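You operate a simulated robot arm through the tools that you are given. There is no shell and no other tool. Be economical: measure what you need, move in short steps, check, and stop when the job is done.

The job below is to be done with a simulated two-armed robot. You get a single attempt, and the scene is never put back.

JOB
Open the blue drawer, put the small carton on the top of the jig bench away in the inside of the blue drawer and shut the drawer again. Pick up the parts bag marked "returns" from the top of the jig bench with one hand, pass it to the other hand and put it on the top of the short bench. Put the box marked "spare leads" from the top of the end bench on the top of the stacked cartons. Take the foot bolt with the smallest size on its label from the top of the end bench and leave it on top of the adapter block. Open the blue bench drawer, fetch the black grommet and set it in the inside of the blue bench drawer and shut the drawer again. The order is free. Set down upright: small carton, parts bag, box.

The check looks at the end state, three seconds after you hand in, the way a careful person would. Anything else that was tipped, shoved, dropped, spilled or broken makes it a failure.

ROBOT AND FRAMES
Two 7-joint arms with two-finger parallel grippers on one trunk, on a base that drives. Base frame: it is fixed to the floor where the robot stands at the start and does not move with it; the origin is under the middle of the robot, x ahead of it, y to its left, z up. Lengths are in cm, angles in rad, forces in N, time in s.
The left shoulder is at the start at [7, 13.4, 115.1], the right one opposite. With the tool pointing down near the work surface each hand reaches from about 20 to 66 cm from the robot's upright axis, wherever it stands, measured 20 degrees to its own side. Places, roughly: adapter block (4x4x5 cm) [-290, 1150, 90]; black grommet (4x4x3 cm) [-760, 1010, 90]; blue bench drawer [-730, 710, 70]; blue drawer [70, 0, 80]; foot bolt [-250, 1150, 100]; inside of the blue bench drawer [-730, 720, 60]; inside of the blue drawer [80, 0, 80]; parts bag [-700, 750, 100]; small carton [-800, 750, 100]; top of the short bench [-580, 990, 90]; top of the stacked cartons [60, 770, 70]; white cap box, white lead box [-275, 1150, 100]. Payload 1.57 kg a hand.
The TCP of each hand is the grasp point between the finger pads, 3 cm short of the fingertips. In the tool frame z runs along the fingers and y along their closing line. Largest opening 8 cm; finger width 1.7, thickness 1.2; the body of the gripper, 4 by 8.2 cm, starts 8 cm behind the TCP.
Orientation is that of the tool frame in the base frame, as a unit quaternion [w, x, y, z]. With the fingers straight down and closing along the base's y, the tool's x points along the base's -x, its y along +y and its z along -z.

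CONTROLS
- The arms move only by the tool send_rows. It takes "left_targets", "right_targets" or both (then of equal length, played together; a hand with none holds still); each is a list of rows, each an object of numbers (a shift or turn left out is 0, a gripper value left out holds the last): "hand": the finger opening in cm, from 0 to 8; "x", "y", "z": the shift along the tool's x, y, z in units of 20 mm (1.0 is 20 mm); "rx", "ry", "rz": the turn, a rotation vector about the tool's x, y, z in units of 5 degrees (1.0 is 5 degrees). In form: [{"hand": .., "x": .., "y": .., "z": .., "rx": .., "ry": .., "rz": ..}, ...]. A call has 1 to 12 rows; each row shifts and turns the commanded pose from where the row before left it, along the tool's axes as they then stand. A call with a number of a shift or a turn outside -1 to 1 is refused whole. A row lasts 0.2 s, in which the tool goes at most 5 cm and 0.15 rad; a call with a longer step from one row to the next is refused whole, and so is a gripper value outside its range. A pose out of reach is approached as far as the arm can. The call stops where the force on the tool passes 40 N (or 10 N more than at its start, if that is more) or the arm is blocked; 0.2 s more then pass. The fingers move at their own pace (about 15.3 cm/s each) and stop on an object; they squeeze with about 32 N. The grip force told is the motor's: it shows also when the fingers shut on nothing. Time passes only in rows, and 0.2 s behind the last, so rows that do not move let the fingers close. It gives the time, the measured TCP pose, the force on the tool (base axes), the opening and the grip force at its end, in the units of the frame above (readings bear some noise), with the torque about the TCP (base axes, N m) and any sound that the robot's microphone picked up.
- Cameras (640 x 400 px; columns grow to the right, rows downward): "scene" is now at [13.01, -0.42, 136.48]; the picture's right is [-0.06, -1.00, 0.00], its down [-0.73, 0.04, -0.68] and it looks along [0.68, -0.04, -0.73] (base axes); focal length 293 px, centre (320, 200). "left" rides on the left gripper at [7.2, 0.7, -12.2] in its tool frame; the picture's right is [-0.09, 1.00, 0.00], its down [-0.84, -0.08, -0.54] and it looks along [-0.54, -0.05, 0.84] (tool axes); focal length 238 px, centre (320, 200). "right" rides on the right gripper at [7.2, -0.6, -12.2] in its tool frame; the picture's right is [0.09, 1.00, 0.00], its down [-0.84, 0.08, -0.54] and it looks along [-0.54, 0.05, 0.84] (tool axes); focal length 238 px, centre (320, 200). There is no depth. A picture from a camera that has moved, and an enlarged one, comes with that camera's place and axes in the base frame and with its lens.
- capture(camera): a new picture of that camera. The clock stands still meanwhile.
- slide_trunk(by): slides the trunk up (or, below 0, down) by that many cm; the arms and the scene camera ride with it, the base frame stays. It gives what a move gives, with no picture.
- base_move(legs): drives the robot by 1 to 6 legs, each [ahead, left, turn to the left] in cm, cm and rad, along the robot's own axes; the way and the turn of a leg run together, so that a leg with both is an arc; at most 150 cm and 3.142 rad a leg. The arms and the cameras ride along, it lands a little off, and it stops where it bumps. It gives what a move gives.
- turn_head(pan, tilt): turns the head with the scene camera to pan (to the left, within 1.501 rad either way) and tilt (down, from -0.506 to 1.204), counted from straight ahead of the robot. It gives what a move gives.
- inspect(camera, box): a new picture of the part [left, top, right, bottom] of that camera's present view, enlarged. The clock stands still meanwhile.
- close_job(): hands the job in; it is judged then, once.

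Work in short steps. Places have to be worked out from the pictures, the camera data and where the tool is seen: move nearer, look again, correct. Check each grasp and each placing, and mend what went wrong. You have 217 turns and 220 pictures in all, those below and enlarged ones among them. Open the grippers and draw the arms clear of the work before you hand the job in, unless the task says otherwise; then end with one line.

The tools are called after ">>>" as name(argument=value, ...) on one line, values as JSON. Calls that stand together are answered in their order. send_rows: Moves the arms, as the interface text tells. Its arguments: {"type":"object","properties":{"left_targets":{"type":"array"},"right_targets":{"type":"array"}},"required":[]} The other tools are called the same way: slide_trunk (by) slides the trunk up or down; base_move (legs) drives the base; turn_head (pan, tilt) turns the head that bears the scene camera; capture (camera) takes a picture; inspect (camera, box) takes an enlarged picture of a part of a camera's view; close_job () hands the job in.

At the start:

```text
time_s: 0.0
left_position: [50.56, 22.47, 106.3]
left_orientation: [0.0, -0.001, 1.0, 0.001]
left_ft_force: [-0.4, 0.2, 0.1]
left_torque: [0.01, -0.01, -0.02]
left_opening: 8.0
left_gripper_force: 0.0
right_position: [44.56, -23.42, 99.21]
right_orientation: [-0.001, 0.0, 1.0, 0.0]
right_ft_force: [-0.3, 0.8, -0.1]
right_torque: [0.01, 0.01, -0.01]
right_opening: 7.99
right_gripper_force: 0.0
trunk travel left (down, up): [-72.5, 21.5]
robot x, y, heading: [-0.37, 0.11, 0.005]
head pan, tilt: [-0.061, 0.822]
```

scene: 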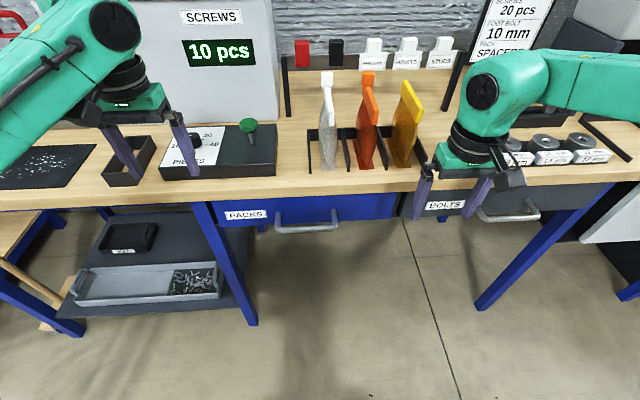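
right: 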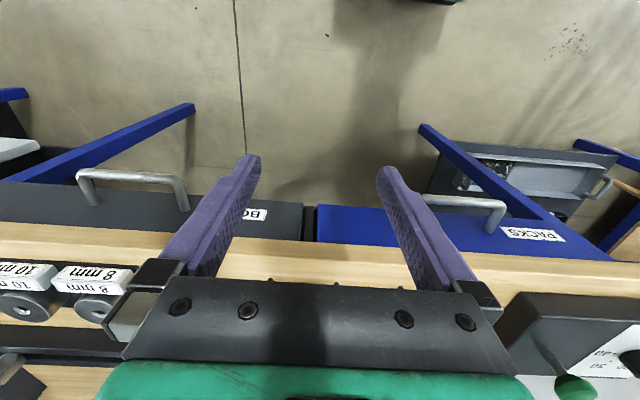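
left: 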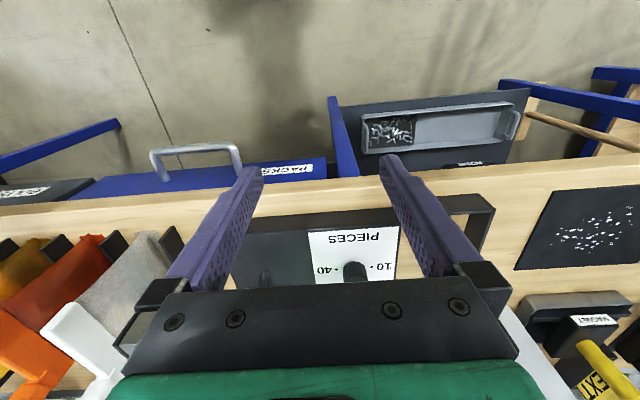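

The blue PACKS drawer handle looks to be near [57.4, 0, 79]. I first roll the left hand so its fingers can close on the bar, and look around with the head.

>>> send_rows(left_targets=[{"x": 1}, {"x": 1}, {"x": 1}, {"x": 1}, {"rz": 1}, {"rz": 1}, {"rz": 1}, {"rz": 1}, {"rz": 1}, {"rz": 1}, {"rz": 1}, {"rz": 1}])

>>> send_rows(left_targets=[{"rz": 1}, {"rz": 1}, {"rz": 1}, {"rz": 1}, {"rz": 1}, {"rz": 1}, {"rz": 1}, {"rz": 1}, {"rz": 1}, {"rz": 1}])

>>> send_rows(left_targets=[{"rx": -1}, {"rx": -1}, {"rx": -1}, {"rx": -1}, {"rx": -1}, {"rx": -1}, {"rx": -1}, {"rx": -1}, {"rx": -1}])

>>> turn_head(pan=0, tilt=0.82)

>>> capture(camera="scene")

>>> inspect(camera="scene", box=[220, 160, 400, 260])

```text
time_s: 2.6
left_position: [42.53, 22.41, 106.42]
left_orientation: [0.0, 0.342, 0.94, -0.001]
left_ft_force: [-0.2, 0.0, 0.1]
left_torque: [0.0, 0.01, 0.03]
left_opening: 8.01
left_gripper_force: 0.1
right_position: [44.58, -23.46, 99.31]
right_orientation: [-0.001, 0.0, 1.0, 0.0]
right_ft_force: [-0.3, -0.2, -0.1]
right_torque: [0.0, -0.01, 0.01]
right_opening: 8.0
right_gripper_force: 0.0
trunk travel left (down, up): [-72.5, 21.5]
robot x, y, heading: [0.01, -0.24, 0.001]
head pan, tilt: [-0.061, 0.822]
```

```text
time_s: 4.8
left_position: [42.62, 22.29, 106.37]
left_orientation: [0.0, 0.707, 0.707, 0.0]
left_ft_force: [-0.1, 0.4, 0.8]
left_torque: [-0.01, -0.06, 0.02]
left_opening: 8.0
left_gripper_force: 0.0
right_position: [44.57, -23.42, 99.22]
right_orientation: [0.0, 0.0, 1.0, 0.0]
right_ft_force: [-0.6, -0.2, 0.4]
right_torque: [-0.04, 0.02, 0.02]
right_opening: 8.01
right_gripper_force: 0.1
trunk travel left (down, up): [-72.5, 21.5]
robot x, y, heading: [-0.03, -0.15, 0.005]
head pan, tilt: [-0.061, 0.822]
```

```text
time_s: 6.8
left_position: [45.62, 21.86, 107.19]
left_orientation: [0.27, 0.652, 0.655, 0.271]
left_ft_force: [-0.7, 0.3, -0.8]
left_torque: [-0.02, 0.05, -0.03]
left_opening: 8.01
left_gripper_force: 0.1
left hand out of reach, approached as far as the arm can: row 6, 7, 8, 9
right_position: [44.48, -23.65, 99.18]
right_orientation: [0.0, 0.001, 1.0, 0.0]
right_ft_force: [0.7, -0.7, -0.5]
right_torque: [-0.01, -0.04, -0.02]
right_opening: 8.02
right_gripper_force: 0.0
trunk travel left (down, up): [-72.5, 21.5]
robot x, y, heading: [0.05, 0.01, -0.003]
head pan, tilt: [-0.061, 0.822]
```

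```text
time_s: 7.4
left_position: [45.66, 21.79, 107.32]
left_orientation: [0.27, 0.653, 0.654, 0.27]
left_ft_force: [-0.2, 0.6, 0.3]
left_torque: [0.0, 0.0, 0.05]
left_opening: 8.0
left_gripper_force: 0.2
right_position: [44.44, -23.46, 99.33]
right_orientation: [0.0, 0.0, 1.0, 0.0]
right_ft_force: [0.4, 0.2, -0.6]
right_torque: [0.01, -0.02, 0.01]
right_opening: 8.0
right_gripper_force: 0.0
trunk travel left (down, up): [-72.5, 21.5]
robot x, y, heading: [-0.11, 0.31, 0.001]
head pan, tilt: [0.0, 0.82]
```

```text
216 pictures are left
camera scene: at [13.03, 0.05, 136.49], right [0.0, -1.0, 0.0], down [-0.73, 0.0, -0.68], along [0.68, 0.0, -0.73], focal length 293 px, centre (320, 200)
```

scene: 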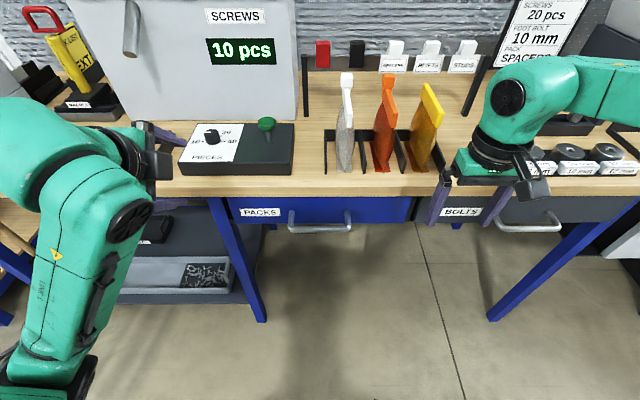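

```text
3.56 times, centred on (310, 210) of scene
camera zoom: at [13.03, 0.05, 136.49], right [0.0, -1.0, 0.0], down [-0.73, 0.0, -0.68], along [0.68, 0.0, -0.73], focal length 1042 px, centre (356, 164)
```

zoom: 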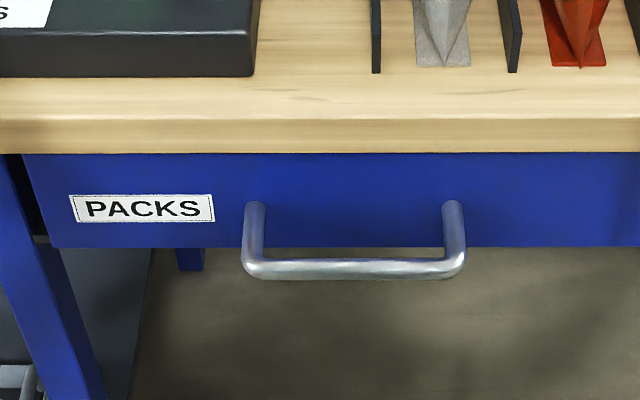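

The handle bar is about [57, 0, 79]. I bring the left hand to a standoff in front of and above it.

>>> send_rows(left_targets=[{"x": -0.92, "y": -0.42, "z": 0.89}, {"x": -0.92, "y": -0.42, "z": 0.89}, {"x": -0.92, "y": -0.42, "z": 0.89}, {"x": -0.92, "y": -0.42, "z": 0.89}, {"x": -0.92, "y": -0.42, "z": 0.89}, {"x": -0.92, "y": -0.42, "z": 0.89}, {"x": -0.92, "y": -0.42, "z": 0.89}, {"x": -0.92, "y": -0.42, "z": 0.89}, {"x": -0.92, "y": -0.42, "z": 0.89}, {"x": -0.92, "y": -0.42, "z": 0.89}, {"x": -0.92, "y": -0.42, "z": 0.89}])

>>> capture(camera="scene")

>>> capture(camera="left")

```text
time_s: 9.8
left_position: [53.08, 1.41, 86.76]
left_orientation: [0.27, 0.652, 0.654, 0.271]
left_ft_force: [0.2, -0.3, 0.6]
left_torque: [0.0, 0.01, 0.02]
left_opening: 7.99
left_gripper_force: 0.0
right_position: [44.59, -23.56, 99.18]
right_orientation: [0.0, -0.001, 1.0, 0.0]
right_ft_force: [0.2, 0.1, 0.5]
right_torque: [-0.01, 0.0, 0.0]
right_opening: 8.0
right_gripper_force: 0.1
trunk travel left (down, up): [-72.5, 21.5]
robot x, y, heading: [0.17, 0.11, 0.002]
head pan, tilt: [0.0, 0.82]
```

```text
214 pictures are left
camera scene: at [13.07, -0.02, 136.49], right [0.0, -1.0, 0.0], down [-0.73, 0.0, -0.68], along [0.68, 0.0, -0.73], focal length 293 px, centre (320, 200)
```

scene: 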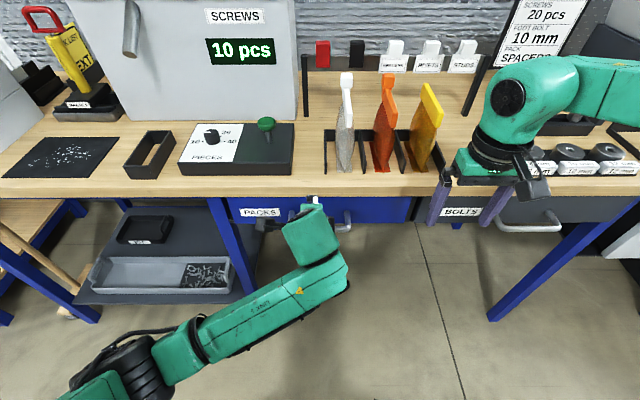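

```text
213 pictures are left
camera left: at [44.89, 8.6, 95.9], right [0.7, -0.09, 0.7], down [-0.44, -0.84, 0.33], along [0.56, -0.54, -0.63], focal length 238 px, centre (320, 200)
```

left: 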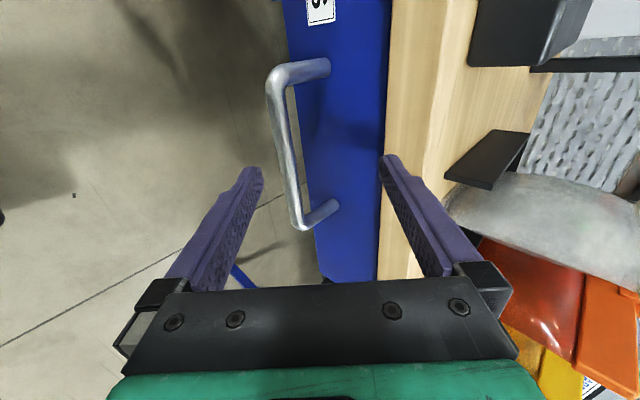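

The bar is at about [58.5, y, 76.4], with the drawer front near x=65. I narrow the fingers to 4 cm, line up and go in most of the way.

>>> send_rows(left_targets=[{"hand": 4, "y": -0.9}, {"y": -0.85}, {"z": 1}, {"z": 1}, {"z": 1}, {"z": 0.7}])

>>> capture(camera="left")

```text
time_s: 11.2
left_position: [55.73, 1.34, 79.0]
left_orientation: [0.271, 0.653, 0.653, 0.27]
left_ft_force: [0.2, -0.3, -0.6]
left_torque: [0.02, -0.05, 0.02]
left_opening: 3.99
left_gripper_force: 0.0
right_position: [44.56, -23.46, 99.33]
right_orientation: [0.0, 0.001, 1.0, 0.0]
right_ft_force: [0.4, 0.0, 0.0]
right_torque: [-0.01, 0.0, 0.02]
right_opening: 7.99
right_gripper_force: 0.0
trunk travel left (down, up): [-72.5, 21.5]
robot x, y, heading: [-0.02, -0.02, 0.004]
head pan, tilt: [0.0, 0.82]
```

```text
212 pictures are left
camera left: at [47.61, 8.54, 88.08], right [0.7, -0.09, 0.7], down [-0.44, -0.84, 0.33], along [0.56, -0.54, -0.63], focal length 238 px, centre (320, 200)
```

left: 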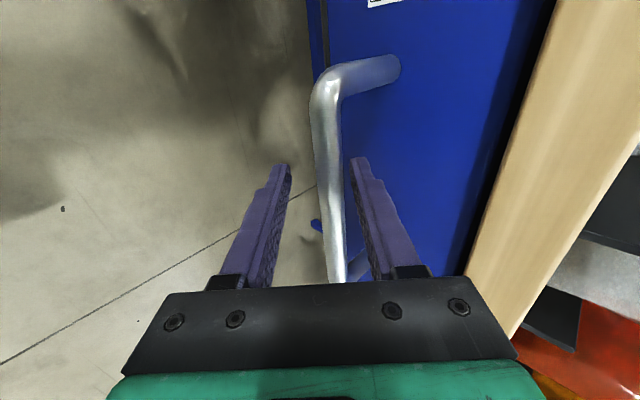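

The bar sits between the fingers. I advance, close and pull back gently.

>>> send_rows(left_targets=[{"z": 1, "y": 0.3}, {"z": 0.85}, {"hand": 0}, {}, {}])

>>> capture(camera="left")

```text
time_s: 11.7
left_position: [57.16, 1.42, 78.74]
left_orientation: [0.274, 0.651, 0.652, 0.276]
left_ft_force: [-18.0, 5.7, 13.2]
left_torque: [0.07, -0.51, 0.17]
left_opening: 3.64
left_gripper_force: 0.1
right_position: [44.08, -23.4, 99.52]
right_orientation: [0.002, 0.0, 1.0, 0.0]
right_ft_force: [0.7, -0.2, -0.5]
right_torque: [-0.03, 0.05, 0.01]
right_opening: 8.0
right_gripper_force: 0.1
trunk travel left (down, up): [-72.5, 21.5]
robot x, y, heading: [-0.13, 0.1, 0.005]
head pan, tilt: [0.0, 0.82]
stopped in row 2 (left hand): the force on the tool passed its limit at 44 N (the readings are from after the stop); the commanded pose is now the measured one
```

```text
211 pictures are left
camera left: at [48.96, 8.53, 87.73], right [0.7, -0.09, 0.71], down [-0.44, -0.84, 0.32], along [0.57, -0.54, -0.62], focal length 238 px, centre (320, 200)
```

left: 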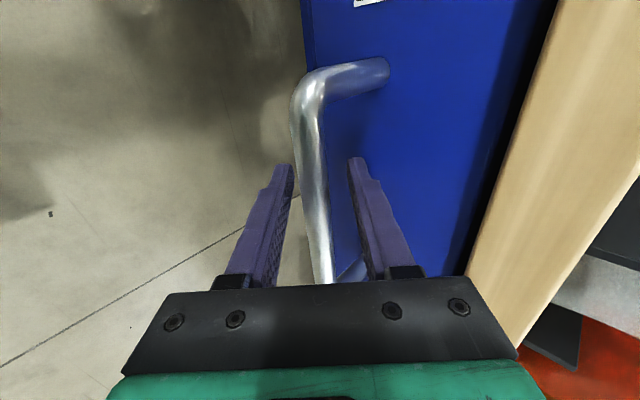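

The upper fingertip touches the drawer front, so the bar must be about at the TCP already. I back off slightly and close.

>>> send_rows(left_targets=[{"z": -0.2}, {"hand": 0}, {}, {}])

>>> capture(camera="left")

```text
time_s: 12.7
left_position: [57.15, 1.39, 78.57]
left_orientation: [0.27, 0.652, 0.654, 0.272]
left_ft_force: [-8.0, -1.3, -11.9]
left_torque: [-0.14, -0.27, -0.08]
left_opening: 1.47
left_gripper_force: 30.9
right_position: [44.45, -23.5, 99.2]
right_orientation: [0.0, 0.001, 1.0, -0.001]
right_ft_force: [-0.3, -0.1, -0.3]
right_torque: [0.02, 0.0, -0.01]
right_opening: 8.0
right_gripper_force: 0.0
trunk travel left (down, up): [-72.5, 21.5]
robot x, y, heading: [-0.07, -0.36, 0.006]
head pan, tilt: [0.0, 0.82]
```

```text
210 pictures are left
camera left: at [49.03, 8.52, 87.58], right [0.7, -0.09, 0.7], down [-0.44, -0.84, 0.33], along [0.56, -0.54, -0.63], focal length 238 px, centre (320, 200)
```

left: 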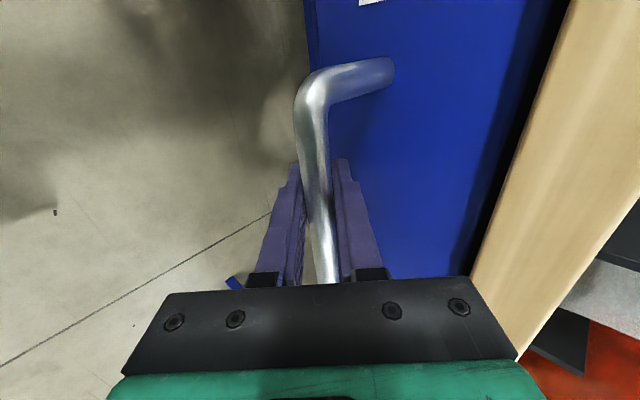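

Gripped firmly at 1.47 cm. I pull straight back along -x.

>>> send_rows(left_targets=[{"y": -0.707, "z": -0.707}, {"y": -0.707, "z": -0.707}, {"y": -0.707, "z": -0.707}, {"y": -0.707, "z": -0.707}, {"y": -0.707, "z": -0.707}, {"y": -0.707, "z": -0.707}, {"y": -0.707, "z": -0.707}, {"y": -0.707, "z": -0.707}, {"y": -0.707, "z": -0.707}, {"y": -0.707, "z": -0.707}])

>>> capture(camera="scene")

```text
time_s: 14.9
left_position: [37.21, 1.38, 78.62]
left_orientation: [0.27, 0.653, 0.654, 0.271]
left_ft_force: [-0.9, -0.2, -16.5]
left_torque: [-0.35, -0.29, -0.34]
left_opening: 1.47
left_gripper_force: 30.2
right_position: [44.73, -23.5, 99.09]
right_orientation: [0.0, 0.0, 1.0, 0.0]
right_ft_force: [-0.4, 0.0, -0.6]
right_torque: [-0.03, 0.01, 0.01]
right_opening: 7.99
right_gripper_force: 0.1
trunk travel left (down, up): [-72.5, 21.5]
robot x, y, heading: [-0.03, 0.04, 0.0]
head pan, tilt: [0.0, 0.82]
```

```text
209 pictures are left
camera scene: at [13.19, 0.08, 136.46], right [0.0, -1.0, 0.0], down [-0.73, 0.0, -0.68], along [0.68, 0.0, -0.73], focal length 293 px, centre (320, 200)
```

scene: 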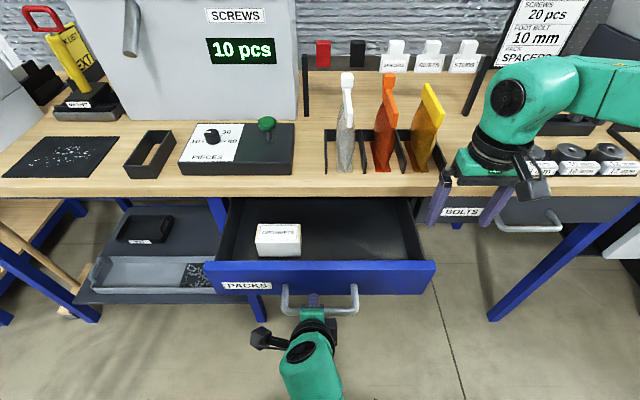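

The drawer is open 20 cm with a box already inside at its left. I let go and back out along the fingers, then look at the surroundings by panning the head.

>>> send_rows(left_targets=[{"hand": 4}, {}, {"z": -1}, {"z": -1}, {"z": -1, "y": 0.7}, {"z": -0.7, "y": 0.7}, {"z": -0.7, "y": 0.7}, {"z": -0.7, "y": 0.7}, {"z": -0.7, "y": 0.7}])

>>> turn_head(pan=1.5, tilt=0.2)

>>> capture(camera="scene")

```text
time_s: 17.1
left_position: [34.32, 2.01, 89.12]
left_orientation: [0.229, 0.664, 0.647, 0.296]
left_ft_force: [-0.2, -0.6, -1.0]
left_torque: [0.02, 0.0, -0.01]
left_opening: 4.01
left_gripper_force: 0.1
right_position: [44.71, -23.52, 99.26]
right_orientation: [0.001, 0.0, 1.0, 0.0]
right_ft_force: [0.3, 0.3, 0.0]
right_torque: [0.03, 0.01, 0.01]
right_opening: 8.01
right_gripper_force: 0.0
trunk travel left (down, up): [-72.5, 21.5]
robot x, y, heading: [0.1, 0.22, -0.003]
head pan, tilt: [0.0, 0.82]
stopped in row 9 (left hand): the arm was blocked; the commanded pose is now the measured one
```

```text
time_s: 18.7
left_position: [34.27, 2.12, 89.11]
left_orientation: [0.229, 0.664, 0.647, 0.296]
left_ft_force: [0.6, -0.6, -0.1]
left_torque: [-0.01, 0.03, 0.01]
left_opening: 4.01
left_gripper_force: 0.0
right_position: [44.6, -23.39, 99.25]
right_orientation: [0.0, 0.0, 1.0, 0.001]
right_ft_force: [-0.8, 0.4, -0.1]
right_torque: [0.01, -0.01, -0.04]
right_opening: 8.01
right_gripper_force: 0.0
trunk travel left (down, up): [-72.5, 21.5]
robot x, y, heading: [0.18, -0.3, 0.001]
head pan, tilt: [1.499, 0.201]
```

```text
208 pictures are left
camera scene: at [5.72, 9.37, 142.03], right [1.0, -0.07, 0.0], down [-0.01, -0.2, -0.98], along [0.07, 0.98, -0.2], focal length 293 px, centre (320, 200)
```

scene: 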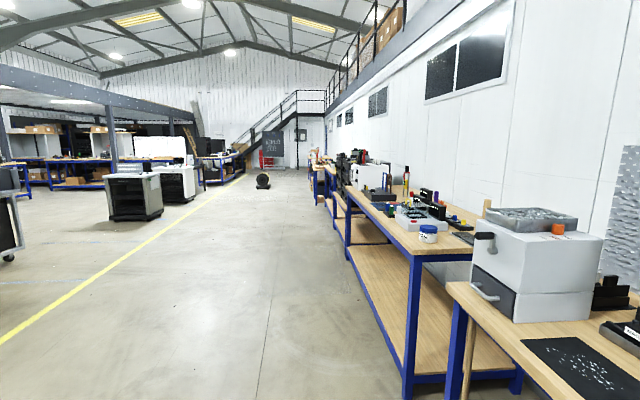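

The way runs along +y. I back off from the bench, turn left and drive up the aisle toward the end bench, keeping right of the carts.

>>> base_move(legs=[[-60, 0, 0], [0, 0, 1.571], [120, 60, 0], [120, 50, 0], [140, 0, 0], [100, 0, 0]])

>>> turn_head(pan=0, tilt=0.15)

>>> capture(camera="scene")

```text
time_s: 49.8
left_position: [-175.74, 513.85, 89.27]
left_orientation: [-0.047, 0.015, 0.927, 0.372]
left_ft_force: [-0.2, 0.9, 0.2]
left_torque: [0.01, 0.0, -0.02]
left_opening: 4.03
left_gripper_force: 0.1
right_position: [-150.09, 523.99, 99.34]
right_orientation: [-0.001, -0.704, 0.711, -0.001]
right_ft_force: [-1.0, 0.4, 0.0]
right_torque: [0.01, -0.02, -0.02]
right_opening: 7.99
right_gripper_force: 0.1
trunk travel left (down, up): [-72.5, 21.5]
robot x, y, heading: [-173.87, 479.81, 1.563]
head pan, tilt: [1.499, 0.201]
```

```text
time_s: 51.4
left_position: [-175.8, 513.95, 89.2]
left_orientation: [-0.047, 0.015, 0.927, 0.371]
left_ft_force: [-0.3, -0.7, 0.4]
left_torque: [-0.01, -0.03, -0.01]
left_opening: 4.0
left_gripper_force: 0.1
right_position: [-150.22, 523.97, 99.2]
right_orientation: [0.001, -0.704, 0.711, 0.0]
right_ft_force: [-0.3, -0.2, -0.1]
right_torque: [0.01, 0.02, 0.02]
right_opening: 8.01
right_gripper_force: 0.1
trunk travel left (down, up): [-72.5, 21.5]
robot x, y, heading: [-174.41, 479.7, 1.565]
head pan, tilt: [0.0, 0.15]
```

```text
207 pictures are left
camera scene: at [-173.82, 493.94, 142.5], right [1.0, -0.01, 0.0], down [0.0, -0.15, -0.99], along [0.01, 0.99, -0.15], focal length 293 px, centre (320, 200)
```

scene: 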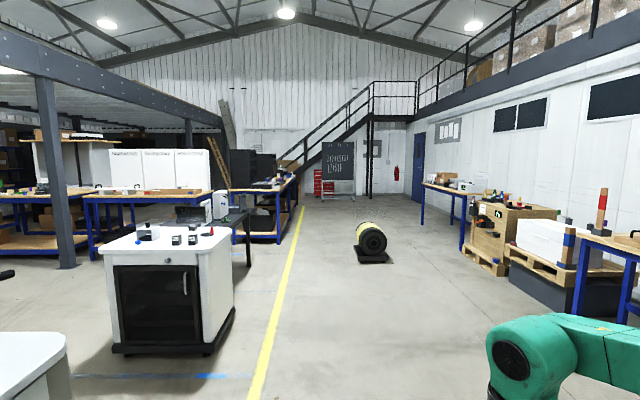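

The end bench is the one left of the yellow line (right edge x≈-235, y 960–1260). I drive alongside it and turn to face it (-x).

>>> base_move(legs=[[120, 17, 0], [150, 0, 0], [150, 0, 0], [120, -22, 0], [120, 0, 0], [0, 0, 1.571]])

>>> turn_head(pan=0, tilt=0.6)

>>> capture(camera="scene")

```text
time_s: 87.0
left_position: [-227.05, 1141.52, 89.29]
left_orientation: [0.299, 0.656, -0.656, -0.224]
left_ft_force: [-0.7, -1.2, -0.2]
left_torque: [0.01, -0.02, -0.01]
left_opening: 4.0
left_gripper_force: 0.1
right_position: [-237.9, 1166.63, 99.27]
right_orientation: [0.0, 1.0, 0.013, 0.0]
right_ft_force: [-0.5, 0.2, -0.1]
right_torque: [-0.01, 0.0, 0.03]
right_opening: 8.03
right_gripper_force: 0.0
trunk travel left (down, up): [-72.5, 21.5]
robot x, y, heading: [-192.79, 1144.36, -3.117]
head pan, tilt: [0.0, 0.15]
```

```text
time_s: 87.9
left_position: [-227.01, 1141.4, 89.16]
left_orientation: [0.3, 0.656, -0.655, -0.224]
left_ft_force: [-0.2, -0.1, 0.2]
left_torque: [0.02, -0.01, -0.01]
left_opening: 4.01
left_gripper_force: 0.1
right_position: [-237.98, 1166.64, 99.29]
right_orientation: [-0.001, 1.0, 0.013, 0.0]
right_ft_force: [-0.7, -0.6, 0.1]
right_torque: [0.01, 0.03, 0.0]
right_opening: 8.01
right_gripper_force: 0.0
trunk travel left (down, up): [-72.5, 21.5]
robot x, y, heading: [-192.61, 1144.68, -3.112]
head pan, tilt: [0.0, 0.6]
```

```text
206 pictures are left
camera scene: at [-206.57, 1144.11, 138.36], right [-0.03, 1.0, 0.0], down [0.56, 0.02, -0.83], along [-0.83, -0.02, -0.56], focal length 293 px, centre (320, 200)
```

scene: 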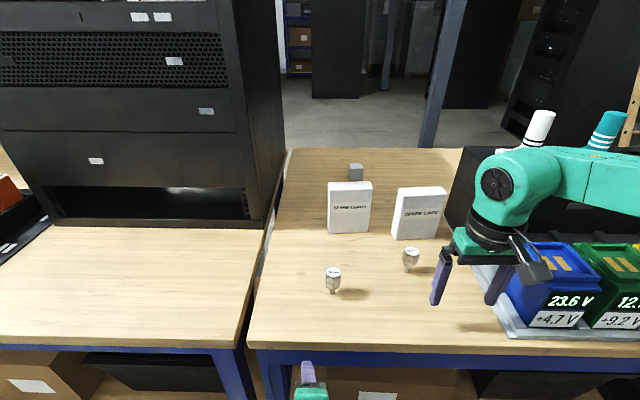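

Two white boxes, two foot bolts and a small block are visible. I zoom in to read the labels.

>>> inspect(camera="scene", box=[310, 150, 470, 250])

>>> inspect(camera="scene", box=[310, 235, 430, 310])

```text
4.00 times, centred on (390, 200) of scene
camera zoom: at [-206.57, 1144.11, 138.36], right [-0.03, 1.0, 0.0], down [0.56, 0.02, -0.83], along [-0.83, -0.02, -0.56], focal length 1172 px, centre (40, 200)
```

zoom: 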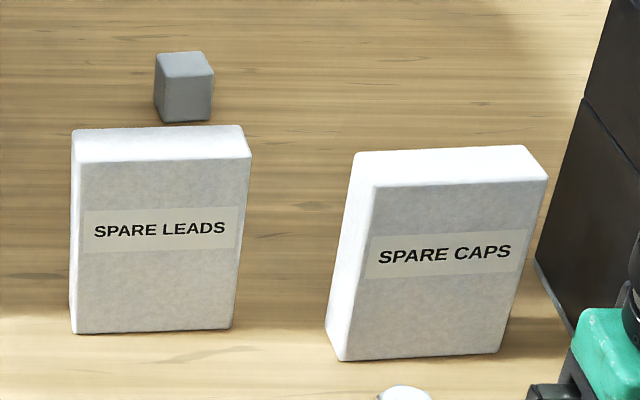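

```text
5.33 times, centred on (370, 272) of scene
camera zoom: at [-206.57, 1144.11, 138.36], right [-0.03, 1.0, 0.0], down [0.56, 0.02, -0.83], along [-0.83, -0.02, -0.56], focal length 1562 px, centre (53, -187)
```

zoom: 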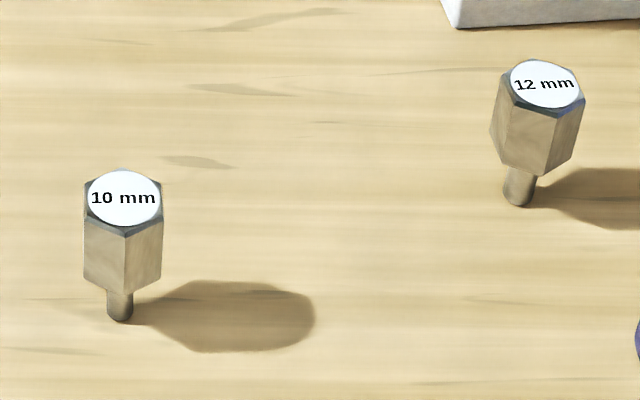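

Smallest visible is 10 mm. I take the right-hand view for triangulation and to check nothing is hidden behind the arm.

>>> capture(camera="right")

>>> capture(camera="left")

```text
203 pictures are left
camera right: at [-230.92, 1167.62, 111.4], right [0.12, -0.99, 0.0], down [-0.83, -0.1, 0.54], along [-0.54, -0.06, -0.84], focal length 238 px, centre (320, 200)
```

right: 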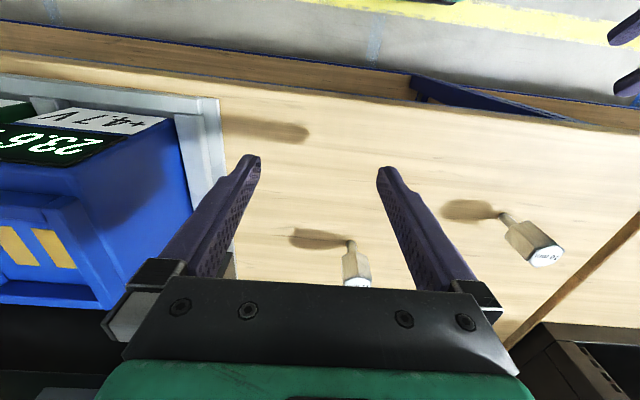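

```text
202 pictures are left
camera left: at [-218.79, 1135.47, 99.04], right [-0.73, 0.13, 0.68], down [0.39, 0.88, 0.25], along [-0.56, 0.45, -0.69], focal length 238 px, centre (320, 200)
```

left: 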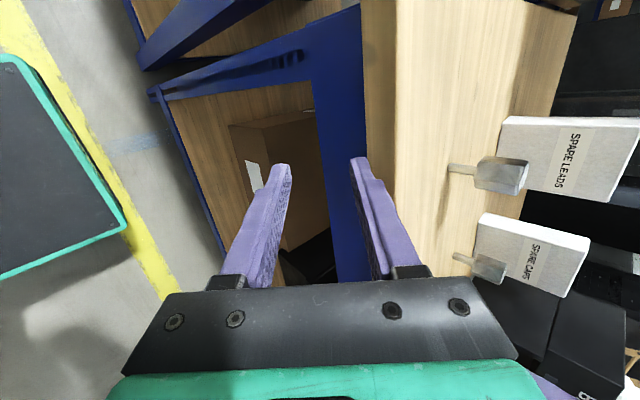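

Triangulated: 10 mm bolt foot at (-244.3, 1145.8, 90.2), hex z≈92–96.5; adapter block top about (-290.6, 1153.6, 95.2). The block is far, so I'll use a forward-tilted tool with closing line along y. First I raise the right hand, back it off, and tilt it 60°.

>>> send_rows(right_targets=[{"z": -1}, {"z": -1}, {"z": -1}, {"z": -1, "x": 0.5}, {"x": 1}, {"x": 1}, {"ry": -1}, {"ry": -1}, {"ry": -1}, {"ry": -1}, {"ry": -1}, {"ry": -1}])

>>> send_rows(right_targets=[{"ry": -1}, {"ry": -1}, {"ry": -1}, {"ry": -1}, {"ry": -1}, {"ry": -1}])

>>> capture(camera="scene")

```text
time_s: 90.5
left_position: [-226.91, 1141.45, 89.05]
left_orientation: [0.3, 0.657, -0.655, -0.224]
left_ft_force: [0.3, 0.0, 0.1]
left_torque: [0.02, 0.02, 0.0]
left_opening: 4.01
left_gripper_force: 0.0
right_position: [-232.92, 1166.87, 107.31]
right_orientation: [0.004, 0.965, 0.013, -0.261]
right_ft_force: [-0.6, 0.4, -0.6]
right_torque: [-0.02, 0.0, 0.03]
right_opening: 8.02
right_gripper_force: 0.0
trunk travel left (down, up): [-72.5, 21.5]
robot x, y, heading: [-192.5, 1144.43, -3.113]
head pan, tilt: [0.0, 0.6]
```

```text
time_s: 91.9
left_position: [-226.98, 1141.39, 89.12]
left_orientation: [0.3, 0.656, -0.655, -0.224]
left_ft_force: [0.1, -0.8, 0.4]
left_torque: [0.02, 0.01, 0.01]
left_opening: 3.99
left_gripper_force: 0.1
right_position: [-232.9, 1166.79, 107.31]
right_orientation: [0.005, 0.906, 0.011, -0.424]
right_ft_force: [0.4, -0.4, 0.5]
right_torque: [-0.03, -0.02, 0.03]
right_opening: 7.99
right_gripper_force: 0.1
right hand out of reach, approached as far as the arm can: row 5, 6
trunk travel left (down, up): [-72.5, 21.5]
robot x, y, heading: [-193.14, 1144.34, -3.11]
head pan, tilt: [0.0, 0.6]
```

```text
201 pictures are left
camera scene: at [-206.55, 1144.11, 138.35], right [-0.03, 1.0, 0.0], down [0.56, 0.02, -0.83], along [-0.82, -0.02, -0.56], focal length 293 px, centre (320, 200)
```

scene: 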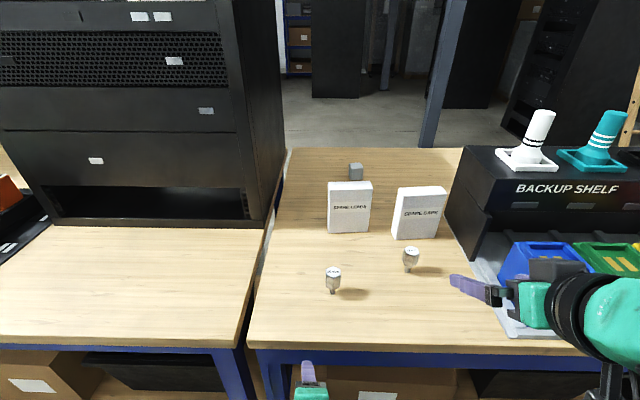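

Tilt of 50° achieved; the arm is clear of both bolts. I go to a pregrasp 8 cm back from the 10 mm bolt.

>>> send_rows(right_targets=[{"hand": 5.5, "x": 0.104, "y": 0.95, "z": 0.434}, {"x": 0.104, "y": 0.95, "z": 0.434}, {"x": 0.104, "y": 0.95, "z": 0.434}, {"x": 0.104, "y": 0.95, "z": 0.434}, {"x": 0.104, "y": 0.95, "z": 0.434}, {"x": 0.104, "y": 0.95, "z": 0.434}, {"x": 0.104, "y": 0.95, "z": 0.434}, {"x": 0.104, "y": 0.95, "z": 0.434}, {"x": 0.104, "y": 0.95, "z": 0.434}, {"x": 0.104, "y": 0.95, "z": 0.434}, {"x": 0.104, "y": 0.95, "z": 0.434}])

>>> capture(camera="right")

>>> inspect(camera="scene", box=[260, 240, 420, 340])

```text
time_s: 94.3
left_position: [-226.97, 1141.45, 89.21]
left_orientation: [0.298, 0.657, -0.655, -0.225]
left_ft_force: [-0.5, -0.4, 0.2]
left_torque: [0.03, 0.01, 0.0]
left_opening: 3.99
left_gripper_force: 0.0
right_position: [-238.1, 1145.59, 99.2]
right_orientation: [0.005, 0.906, 0.012, -0.423]
right_ft_force: [-0.1, -0.5, -0.2]
right_torque: [0.02, 0.0, 0.0]
right_opening: 5.5
right_gripper_force: 0.0
trunk travel left (down, up): [-72.5, 21.5]
robot x, y, heading: [-192.79, 1144.68, -3.112]
head pan, tilt: [0.0, 0.6]
```

```text
200 pictures are left
camera right: at [-224.42, 1146.76, 101.56], right [0.08, -0.99, -0.07], down [-0.12, -0.08, 0.99], along [-0.99, -0.08, -0.13], focal length 238 px, centre (320, 200)
```

right: 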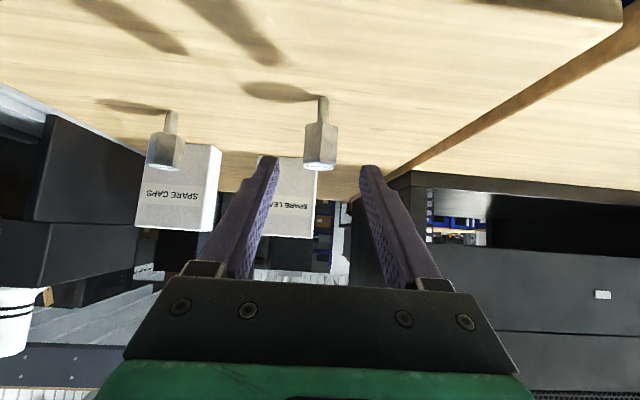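

```text
4.00 times, centred on (340, 290) of scene
camera zoom: at [-206.61, 1143.99, 138.34], right [-0.03, 1.0, 0.0], down [0.57, 0.02, -0.82], along [-0.82, -0.02, -0.57], focal length 1172 px, centre (240, -160)
```

zoom: 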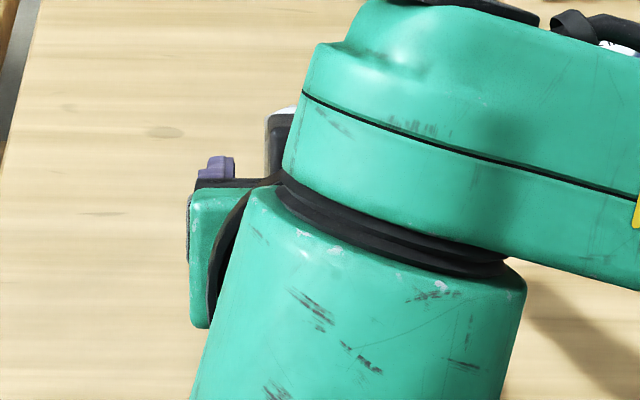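

The bolt is centred between the fingers. I advance 8 cm along the tool and close.

>>> send_rows(right_targets=[{"z": 1}, {"z": 1}, {"z": 1}, {"z": 0.95}, {"hand": 0}, {}, {}])

>>> capture(camera="right")

```text
time_s: 95.9
left_position: [-227.09, 1141.42, 89.25]
left_orientation: [0.299, 0.657, -0.655, -0.225]
left_ft_force: [0.0, 0.4, -1.2]
left_torque: [-0.02, 0.02, -0.01]
left_opening: 3.99
left_gripper_force: 0.0
right_position: [-244.22, 1145.49, 94.11]
right_orientation: [0.005, 0.906, 0.011, -0.424]
right_ft_force: [-1.1, 0.0, 1.6]
right_torque: [0.03, 0.03, 0.01]
right_opening: 2.87
right_gripper_force: 31.7
trunk travel left (down, up): [-72.5, 21.5]
robot x, y, heading: [-192.99, 1144.11, -3.115]
head pan, tilt: [0.0, 0.6]
```

```text
198 pictures are left
camera right: at [-230.49, 1146.71, 96.43], right [0.09, -0.99, -0.07], down [-0.12, -0.08, 0.99], along [-0.99, -0.08, -0.13], focal length 238 px, centre (320, 200)
```

right: 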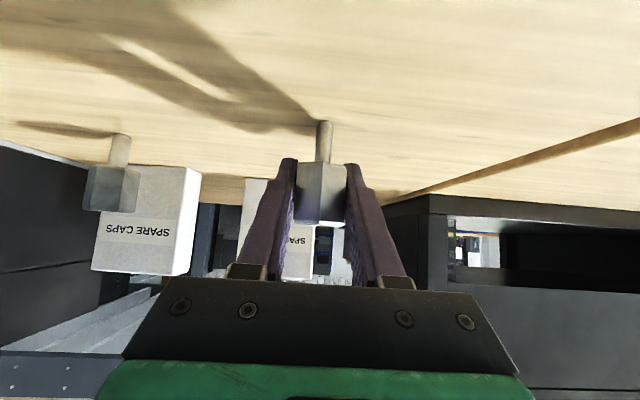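

Held firmly (2.87 cm) and upright, foot 3.9 cm below the TCP. I lift straight up 20 cm and check from the scene camera.

>>> send_rows(right_targets=[{"x": -0.766, "z": -0.643}, {"x": -0.766, "z": -0.643}, {"x": -0.766, "z": -0.643}, {"x": -0.766, "z": -0.643}, {"x": -0.766, "z": -0.643}, {"x": -0.766, "z": -0.643}, {"x": -0.766, "z": -0.643}, {"x": -0.766, "z": -0.643}, {"x": -0.766, "z": -0.643}, {"x": -0.766, "z": -0.643}])

>>> capture(camera="right")

>>> capture(camera="scene")

```text
time_s: 98.1
left_position: [-226.97, 1141.4, 89.15]
left_orientation: [0.3, 0.656, -0.656, -0.224]
left_ft_force: [-0.5, 0.0, 0.7]
left_torque: [-0.03, -0.03, 0.03]
left_opening: 3.99
left_gripper_force: 0.0
right_position: [-244.12, 1145.54, 114.33]
right_orientation: [0.006, 0.906, 0.012, -0.423]
right_ft_force: [0.2, -0.8, -1.7]
right_torque: [-0.01, -0.02, 0.01]
right_opening: 2.86
right_gripper_force: 32.3
trunk travel left (down, up): [-72.5, 21.5]
robot x, y, heading: [-192.51, 1144.26, -3.116]
head pan, tilt: [0.0, 0.6]
```

```text
197 pictures are left
camera right: at [-230.45, 1146.68, 116.58], right [0.09, -0.99, -0.07], down [-0.12, -0.08, 0.99], along [-0.99, -0.08, -0.13], focal length 238 px, centre (320, 200)
```

right: 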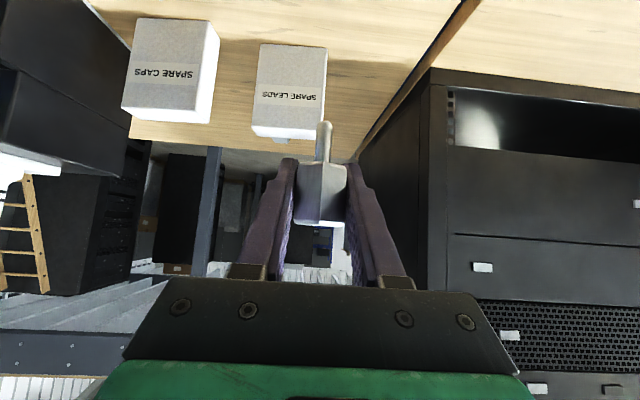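

```text
196 pictures are left
camera scene: at [-206.54, 1144.1, 138.35], right [-0.03, 1.0, 0.0], down [0.56, 0.02, -0.83], along [-0.82, -0.02, -0.56], focal length 293 px, centre (320, 200)
```

scene: 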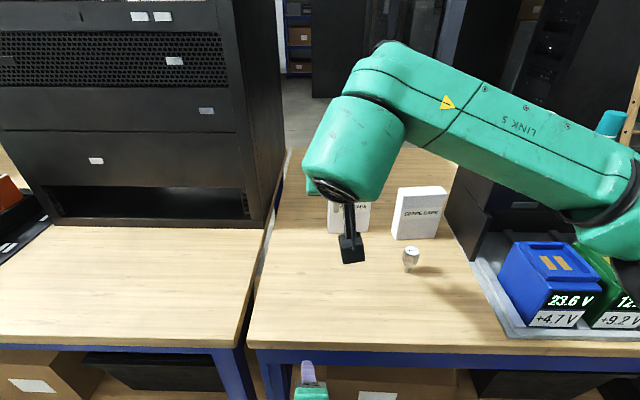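

The right arm holds the bolt well. Before driving in, the left hand (under bench-edge height) must come up: I back up 12 cm, untilt it and raise it.

>>> base_move(legs=[[-12, 0, 0]])

>>> send_rows(left_targets=[{"rx": 1}, {"rx": 1}, {"rx": 1}, {"rx": 1}, {"rx": 1}, {"rx": 1}, {"rx": 1}, {"rx": 1}, {"rx": 1}])

```text
time_s: 99.3
left_position: [-215.28, 1141.75, 89.22]
left_orientation: [0.299, 0.657, -0.655, -0.224]
left_ft_force: [0.5, -0.5, 0.1]
left_torque: [-0.02, 0.01, 0.01]
left_opening: 3.99
left_gripper_force: 0.0
right_position: [-232.57, 1145.97, 114.15]
right_orientation: [0.006, 0.906, 0.011, -0.422]
right_ft_force: [0.2, 0.2, -0.6]
right_torque: [0.02, 0.0, 0.0]
right_opening: 2.89
right_gripper_force: 32.0
trunk travel left (down, up): [-72.5, 21.5]
robot x, y, heading: [-180.7, 1144.57, -3.114]
head pan, tilt: [0.0, 0.6]
```

```text
time_s: 100.7
left_position: [-214.96, 1135.84, 85.81]
left_orientation: [-0.217, -0.681, 0.699, -0.015]
left_ft_force: [0.7, 0.3, 1.1]
left_torque: [0.01, -0.02, 0.02]
left_opening: 3.99
left_gripper_force: 0.1
left hand out of reach, approached as far as the arm can: row 6
right_position: [-232.5, 1145.98, 114.22]
right_orientation: [0.006, 0.906, 0.012, -0.423]
right_ft_force: [-0.1, -0.2, -0.9]
right_torque: [-0.02, -0.01, 0.01]
right_opening: 2.86
right_gripper_force: 31.8
trunk travel left (down, up): [-72.5, 21.5]
robot x, y, heading: [-181.0, 1144.75, -3.116]
head pan, tilt: [0.0, 0.6]
stopped in row 6 (left hand): the arm was blocked; the commanded pose is now the measured one
```

The left arm is cramped near the body. I move it outward to its left and up, in small steps.

>>> send_rows(left_targets=[{"x": 0.9, "z": 0.3}, {"x": 0.9, "z": 0.3}, {"x": 0.9, "z": 0.3}, {"x": 0.9, "z": 0.3}, {"x": 0.9, "z": 0.3, "y": 0.5}, {"x": 0.9, "y": 0.6}, {"x": 0.3, "y": 0.6, "z": -0.7}, {"x": 0.3, "y": 0.4, "z": -0.8}, {"x": 0.3, "y": 0.3, "z": -0.9}, {"x": 0.3, "y": 0.3, "z": -0.9}, {"x": 0.3, "y": 0.3, "z": -0.9}])

>>> capture(camera="scene")

```text
time_s: 102.7
left_position: [-218.41, 1120.05, 92.62]
left_orientation: [-0.274, -0.66, 0.694, -0.089]
left_ft_force: [0.3, -0.6, 0.0]
left_torque: [-0.01, -0.03, 0.0]
left_opening: 3.99
left_gripper_force: 0.1
left hand out of reach, approached as far as the arm can: row 10
right_position: [-232.38, 1145.98, 114.19]
right_orientation: [0.005, 0.906, 0.011, -0.422]
right_ft_force: [0.5, -0.5, -0.5]
right_torque: [0.0, 0.01, 0.01]
right_opening: 2.89
right_gripper_force: 32.4
trunk travel left (down, up): [-72.5, 21.5]
robot x, y, heading: [-180.47, 1144.7, -3.113]
head pan, tilt: [0.0, 0.6]
stopped in row 10 (left hand): the arm was blocked; the commanded pose is now the measured one
```

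```text
195 pictures are left
camera scene: at [-194.77, 1144.43, 138.34], right [-0.03, 1.0, 0.0], down [0.57, 0.01, -0.82], along [-0.82, -0.02, -0.57], focal length 293 px, centre (320, 200)
```

scene: 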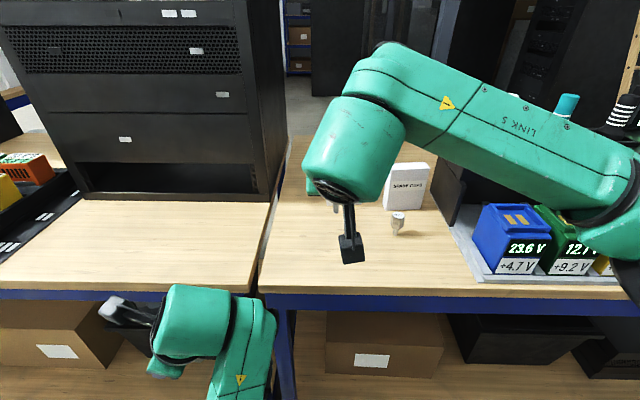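

I back up another 18 cm to have free space, then move the left hand forward/up and straighten it.

>>> base_move(legs=[[-18, 0, 0]])

>>> send_rows(left_targets=[{"y": 1}, {"y": 1}, {"y": 1}, {"y": 1}, {"y": 1}, {"y": 1}, {"ry": -1}, {"ry": -1}, {"ry": -1}, {"ry": -1}, {"ry": -1}, {"ry": -0.8}])

>>> send_rows(left_targets=[{"rx": 1}, {"rx": 1}, {"rx": 1}, {"z": -1}, {"z": -1}, {"z": -1}, {"z": -1}, {"z": -1}, {"z": -1}])

```text
time_s: 104.2
left_position: [-200.33, 1120.78, 92.53]
left_orientation: [-0.274, -0.659, 0.694, -0.09]
left_ft_force: [0.4, 0.2, 0.4]
left_torque: [0.02, 0.0, 0.0]
left_opening: 3.99
left_gripper_force: 0.1
right_position: [-214.43, 1146.59, 114.07]
right_orientation: [0.005, 0.907, 0.01, -0.421]
right_ft_force: [0.4, -0.2, -0.8]
right_torque: [-0.01, -0.03, 0.0]
right_opening: 2.89
right_gripper_force: 32.2
trunk travel left (down, up): [-72.5, 21.5]
robot x, y, heading: [-162.62, 1145.4, -3.117]
head pan, tilt: [0.0, 0.6]
```

```text
time_s: 106.8
left_position: [-212.64, 1119.54, 94.52]
left_orientation: [-0.105, -0.67, 0.732, 0.062]
left_ft_force: [-0.7, 1.4, -0.1]
left_torque: [0.01, 0.0, -0.01]
left_opening: 4.0
left_gripper_force: 0.1
left hand out of reach, approached as far as the arm can: row 11, 12
right_position: [-214.35, 1146.42, 114.34]
right_orientation: [0.006, 0.906, 0.011, -0.423]
right_ft_force: [-0.5, 0.0, -0.7]
right_torque: [0.0, -0.02, 0.03]
right_opening: 2.87
right_gripper_force: 31.9
trunk travel left (down, up): [-72.5, 21.5]
robot x, y, heading: [-162.67, 1145.12, -3.117]
head pan, tilt: [0.0, 0.6]
```

```text
time_s: 108.8
left_position: [-216.73, 1120.21, 104.72]
left_orientation: [-0.004, -0.667, 0.745, -0.019]
left_ft_force: [0.4, -0.2, 0.1]
left_torque: [0.0, -0.03, 0.02]
left_opening: 3.99
left_gripper_force: 0.1
left hand out of reach, approached as far as the arm can: row 1, 2, 3, 4, 5, 6, 7
right_position: [-214.27, 1146.46, 114.12]
right_orientation: [0.005, 0.906, 0.01, -0.423]
right_ft_force: [-0.7, 0.1, -1.1]
right_torque: [0.0, 0.01, -0.03]
right_opening: 2.87
right_gripper_force: 32.4
trunk travel left (down, up): [-72.5, 21.5]
robot x, y, heading: [-163.1, 1144.84, -3.114]
head pan, tilt: [0.0, 0.6]
```

Left hand is vertical again. I pull it back a bit so it stays clear of the rack, then drive in to x≈-209.

>>> send_rows(left_targets=[{"y": -1}, {"y": -1}, {"y": -1}, {"y": -1}, {"y": -1}, {"y": -1}, {"z": -1}, {"z": -1}])

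>>> base_move(legs=[[30, 0, 0]])

>>> capture(camera="scene")

```text
time_s: 110.6
left_position: [-212.06, 1113.79, 108.86]
left_orientation: [-0.005, -0.667, 0.744, -0.019]
left_ft_force: [-0.8, -0.2, 0.2]
left_torque: [0.02, 0.0, 0.03]
left_opening: 4.0
left_gripper_force: 0.0
left hand out of reach, approached as far as the arm can: row 1, 2, 3, 4, 5, 6
right_position: [-214.3, 1146.5, 114.21]
right_orientation: [0.005, 0.907, 0.01, -0.422]
right_ft_force: [-0.4, 0.0, -0.7]
right_torque: [-0.01, -0.03, -0.02]
right_opening: 2.9
right_gripper_force: 31.3
trunk travel left (down, up): [-72.5, 21.5]
robot x, y, heading: [-162.41, 1145.05, -3.116]
head pan, tilt: [0.0, 0.6]
```

```text
time_s: 112.7
left_position: [-242.26, 1112.93, 108.95]
left_orientation: [-0.005, -0.668, 0.744, -0.018]
left_ft_force: [-0.2, -0.4, -0.3]
left_torque: [0.0, -0.02, 0.04]
left_opening: 3.98
left_gripper_force: 0.1
right_position: [-244.37, 1145.49, 114.29]
right_orientation: [0.005, 0.906, 0.012, -0.423]
right_ft_force: [-0.6, -0.1, -0.7]
right_torque: [0.01, -0.02, 0.04]
right_opening: 2.88
right_gripper_force: 32.3
trunk travel left (down, up): [-72.5, 21.5]
robot x, y, heading: [-193.07, 1144.15, -3.119]
head pan, tilt: [0.0, 0.6]
```

```text
194 pictures are left
camera scene: at [-206.68, 1144.11, 138.37], right [-0.03, 1.0, 0.0], down [0.56, 0.01, -0.83], along [-0.83, -0.02, -0.56], focal length 293 px, centre (320, 200)
```

scene: 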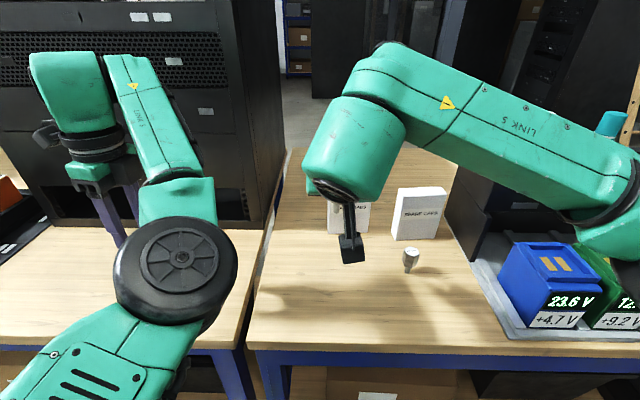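

I drive 14 cm more; clearances to rack and bench edge remain about 5 cm.

>>> base_move(legs=[[14, 0, 0]])

>>> send_rows(right_targets=[{"x": 0.643, "z": 0.766, "y": -0.2}, {"x": 0.643, "z": -0.766, "y": 0}, {"x": -0.643, "z": 0.766, "y": -0.2}])

```text
time_s: 114.0
left_position: [-256.09, 1112.48, 108.79]
left_orientation: [-0.004, -0.667, 0.744, -0.018]
left_ft_force: [0.4, -0.4, -0.1]
left_torque: [0.01, -0.02, 0.04]
left_opening: 3.99
left_gripper_force: 0.0
right_position: [-258.29, 1145.16, 114.33]
right_orientation: [0.006, 0.906, 0.012, -0.422]
right_ft_force: [-0.4, -0.5, -1.0]
right_torque: [-0.01, 0.02, -0.02]
right_opening: 2.85
right_gripper_force: 31.6
trunk travel left (down, up): [-72.5, 21.5]
robot x, y, heading: [-206.73, 1144.14, -3.117]
head pan, tilt: [0.0, 0.6]
```

```text
time_s: 114.8
left_position: [-256.1, 1112.53, 108.82]
left_orientation: [-0.004, -0.668, 0.744, -0.019]
left_ft_force: [-0.6, -0.5, -0.1]
left_torque: [0.02, 0.03, 0.0]
left_opening: 3.99
left_gripper_force: 0.1
right_position: [-258.83, 1146.14, 112.26]
right_orientation: [0.006, 0.906, 0.011, -0.422]
right_ft_force: [-0.3, -0.1, -0.5]
right_torque: [0.01, 0.01, 0.04]
right_opening: 2.88
right_gripper_force: 32.1
trunk travel left (down, up): [-72.5, 21.5]
robot x, y, heading: [-206.72, 1144.02, -3.114]
head pan, tilt: [0.0, 0.6]
```

I carry the bolt forward over the box toward the block at safe height.

>>> send_rows(right_targets=[{"x": -0.917, "y": -0.346, "z": 0.961}, {"x": -0.917, "y": -0.346, "z": 0.961}, {"x": -0.917, "y": -0.346, "z": 0.961}, {"x": -0.917, "y": -0.346, "z": 0.961}, {"x": -0.917, "y": -0.346, "z": 0.961}, {"x": -0.917, "y": -0.346, "z": 0.961}, {"x": -0.917, "y": -0.346, "z": 0.961}, {"x": -0.917, "y": -0.346, "z": 0.961}, {"x": -0.917, "y": -0.346, "z": 0.961}, {"x": -0.917, "y": -0.346, "z": 0.961}, {"x": -0.917, "y": -0.346, "z": 0.961}])

>>> capture(camera="right")

>>> capture(camera="scene")

```text
time_s: 117.2
left_position: [-256.09, 1112.51, 108.78]
left_orientation: [-0.005, -0.668, 0.744, -0.018]
left_ft_force: [0.4, 0.6, 0.3]
left_torque: [0.02, 0.02, 0.02]
left_opening: 4.0
left_gripper_force: 0.0
right_position: [-281.25, 1151.87, 113.57]
right_orientation: [0.005, 0.906, 0.013, -0.423]
right_ft_force: [0.1, 0.6, -1.1]
right_torque: [0.02, -0.02, -0.01]
right_opening: 2.88
right_gripper_force: 31.7
right hand out of reach, approached as far as the arm can: row 9, 10, 11
trunk travel left (down, up): [-72.5, 21.5]
robot x, y, heading: [-207.27, 1144.12, -3.115]
head pan, tilt: [0.0, 0.6]
```

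```text
193 pictures are left
camera right: at [-267.53, 1152.9, 115.91], right [0.09, -0.99, -0.07], down [-0.12, -0.08, 0.99], along [-0.99, -0.08, -0.13], focal length 238 px, centre (320, 200)
```

right: 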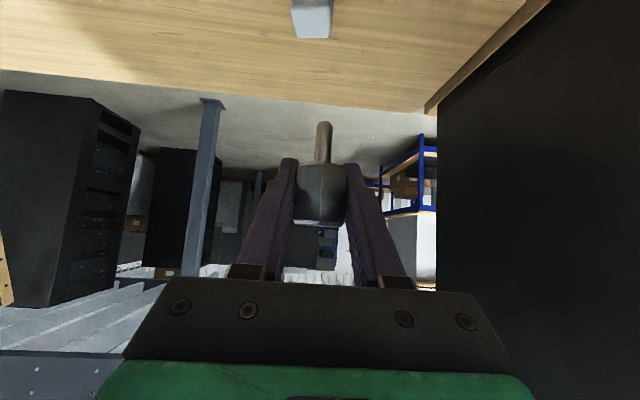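

```text
192 pictures are left
camera scene: at [-220.62, 1143.69, 138.34], right [-0.03, 1.0, 0.0], down [0.57, 0.02, -0.82], along [-0.82, -0.02, -0.57], focal length 293 px, centre (320, 200)
```

scene: 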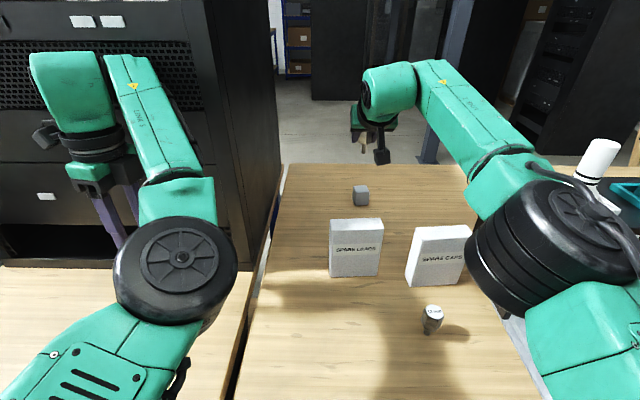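

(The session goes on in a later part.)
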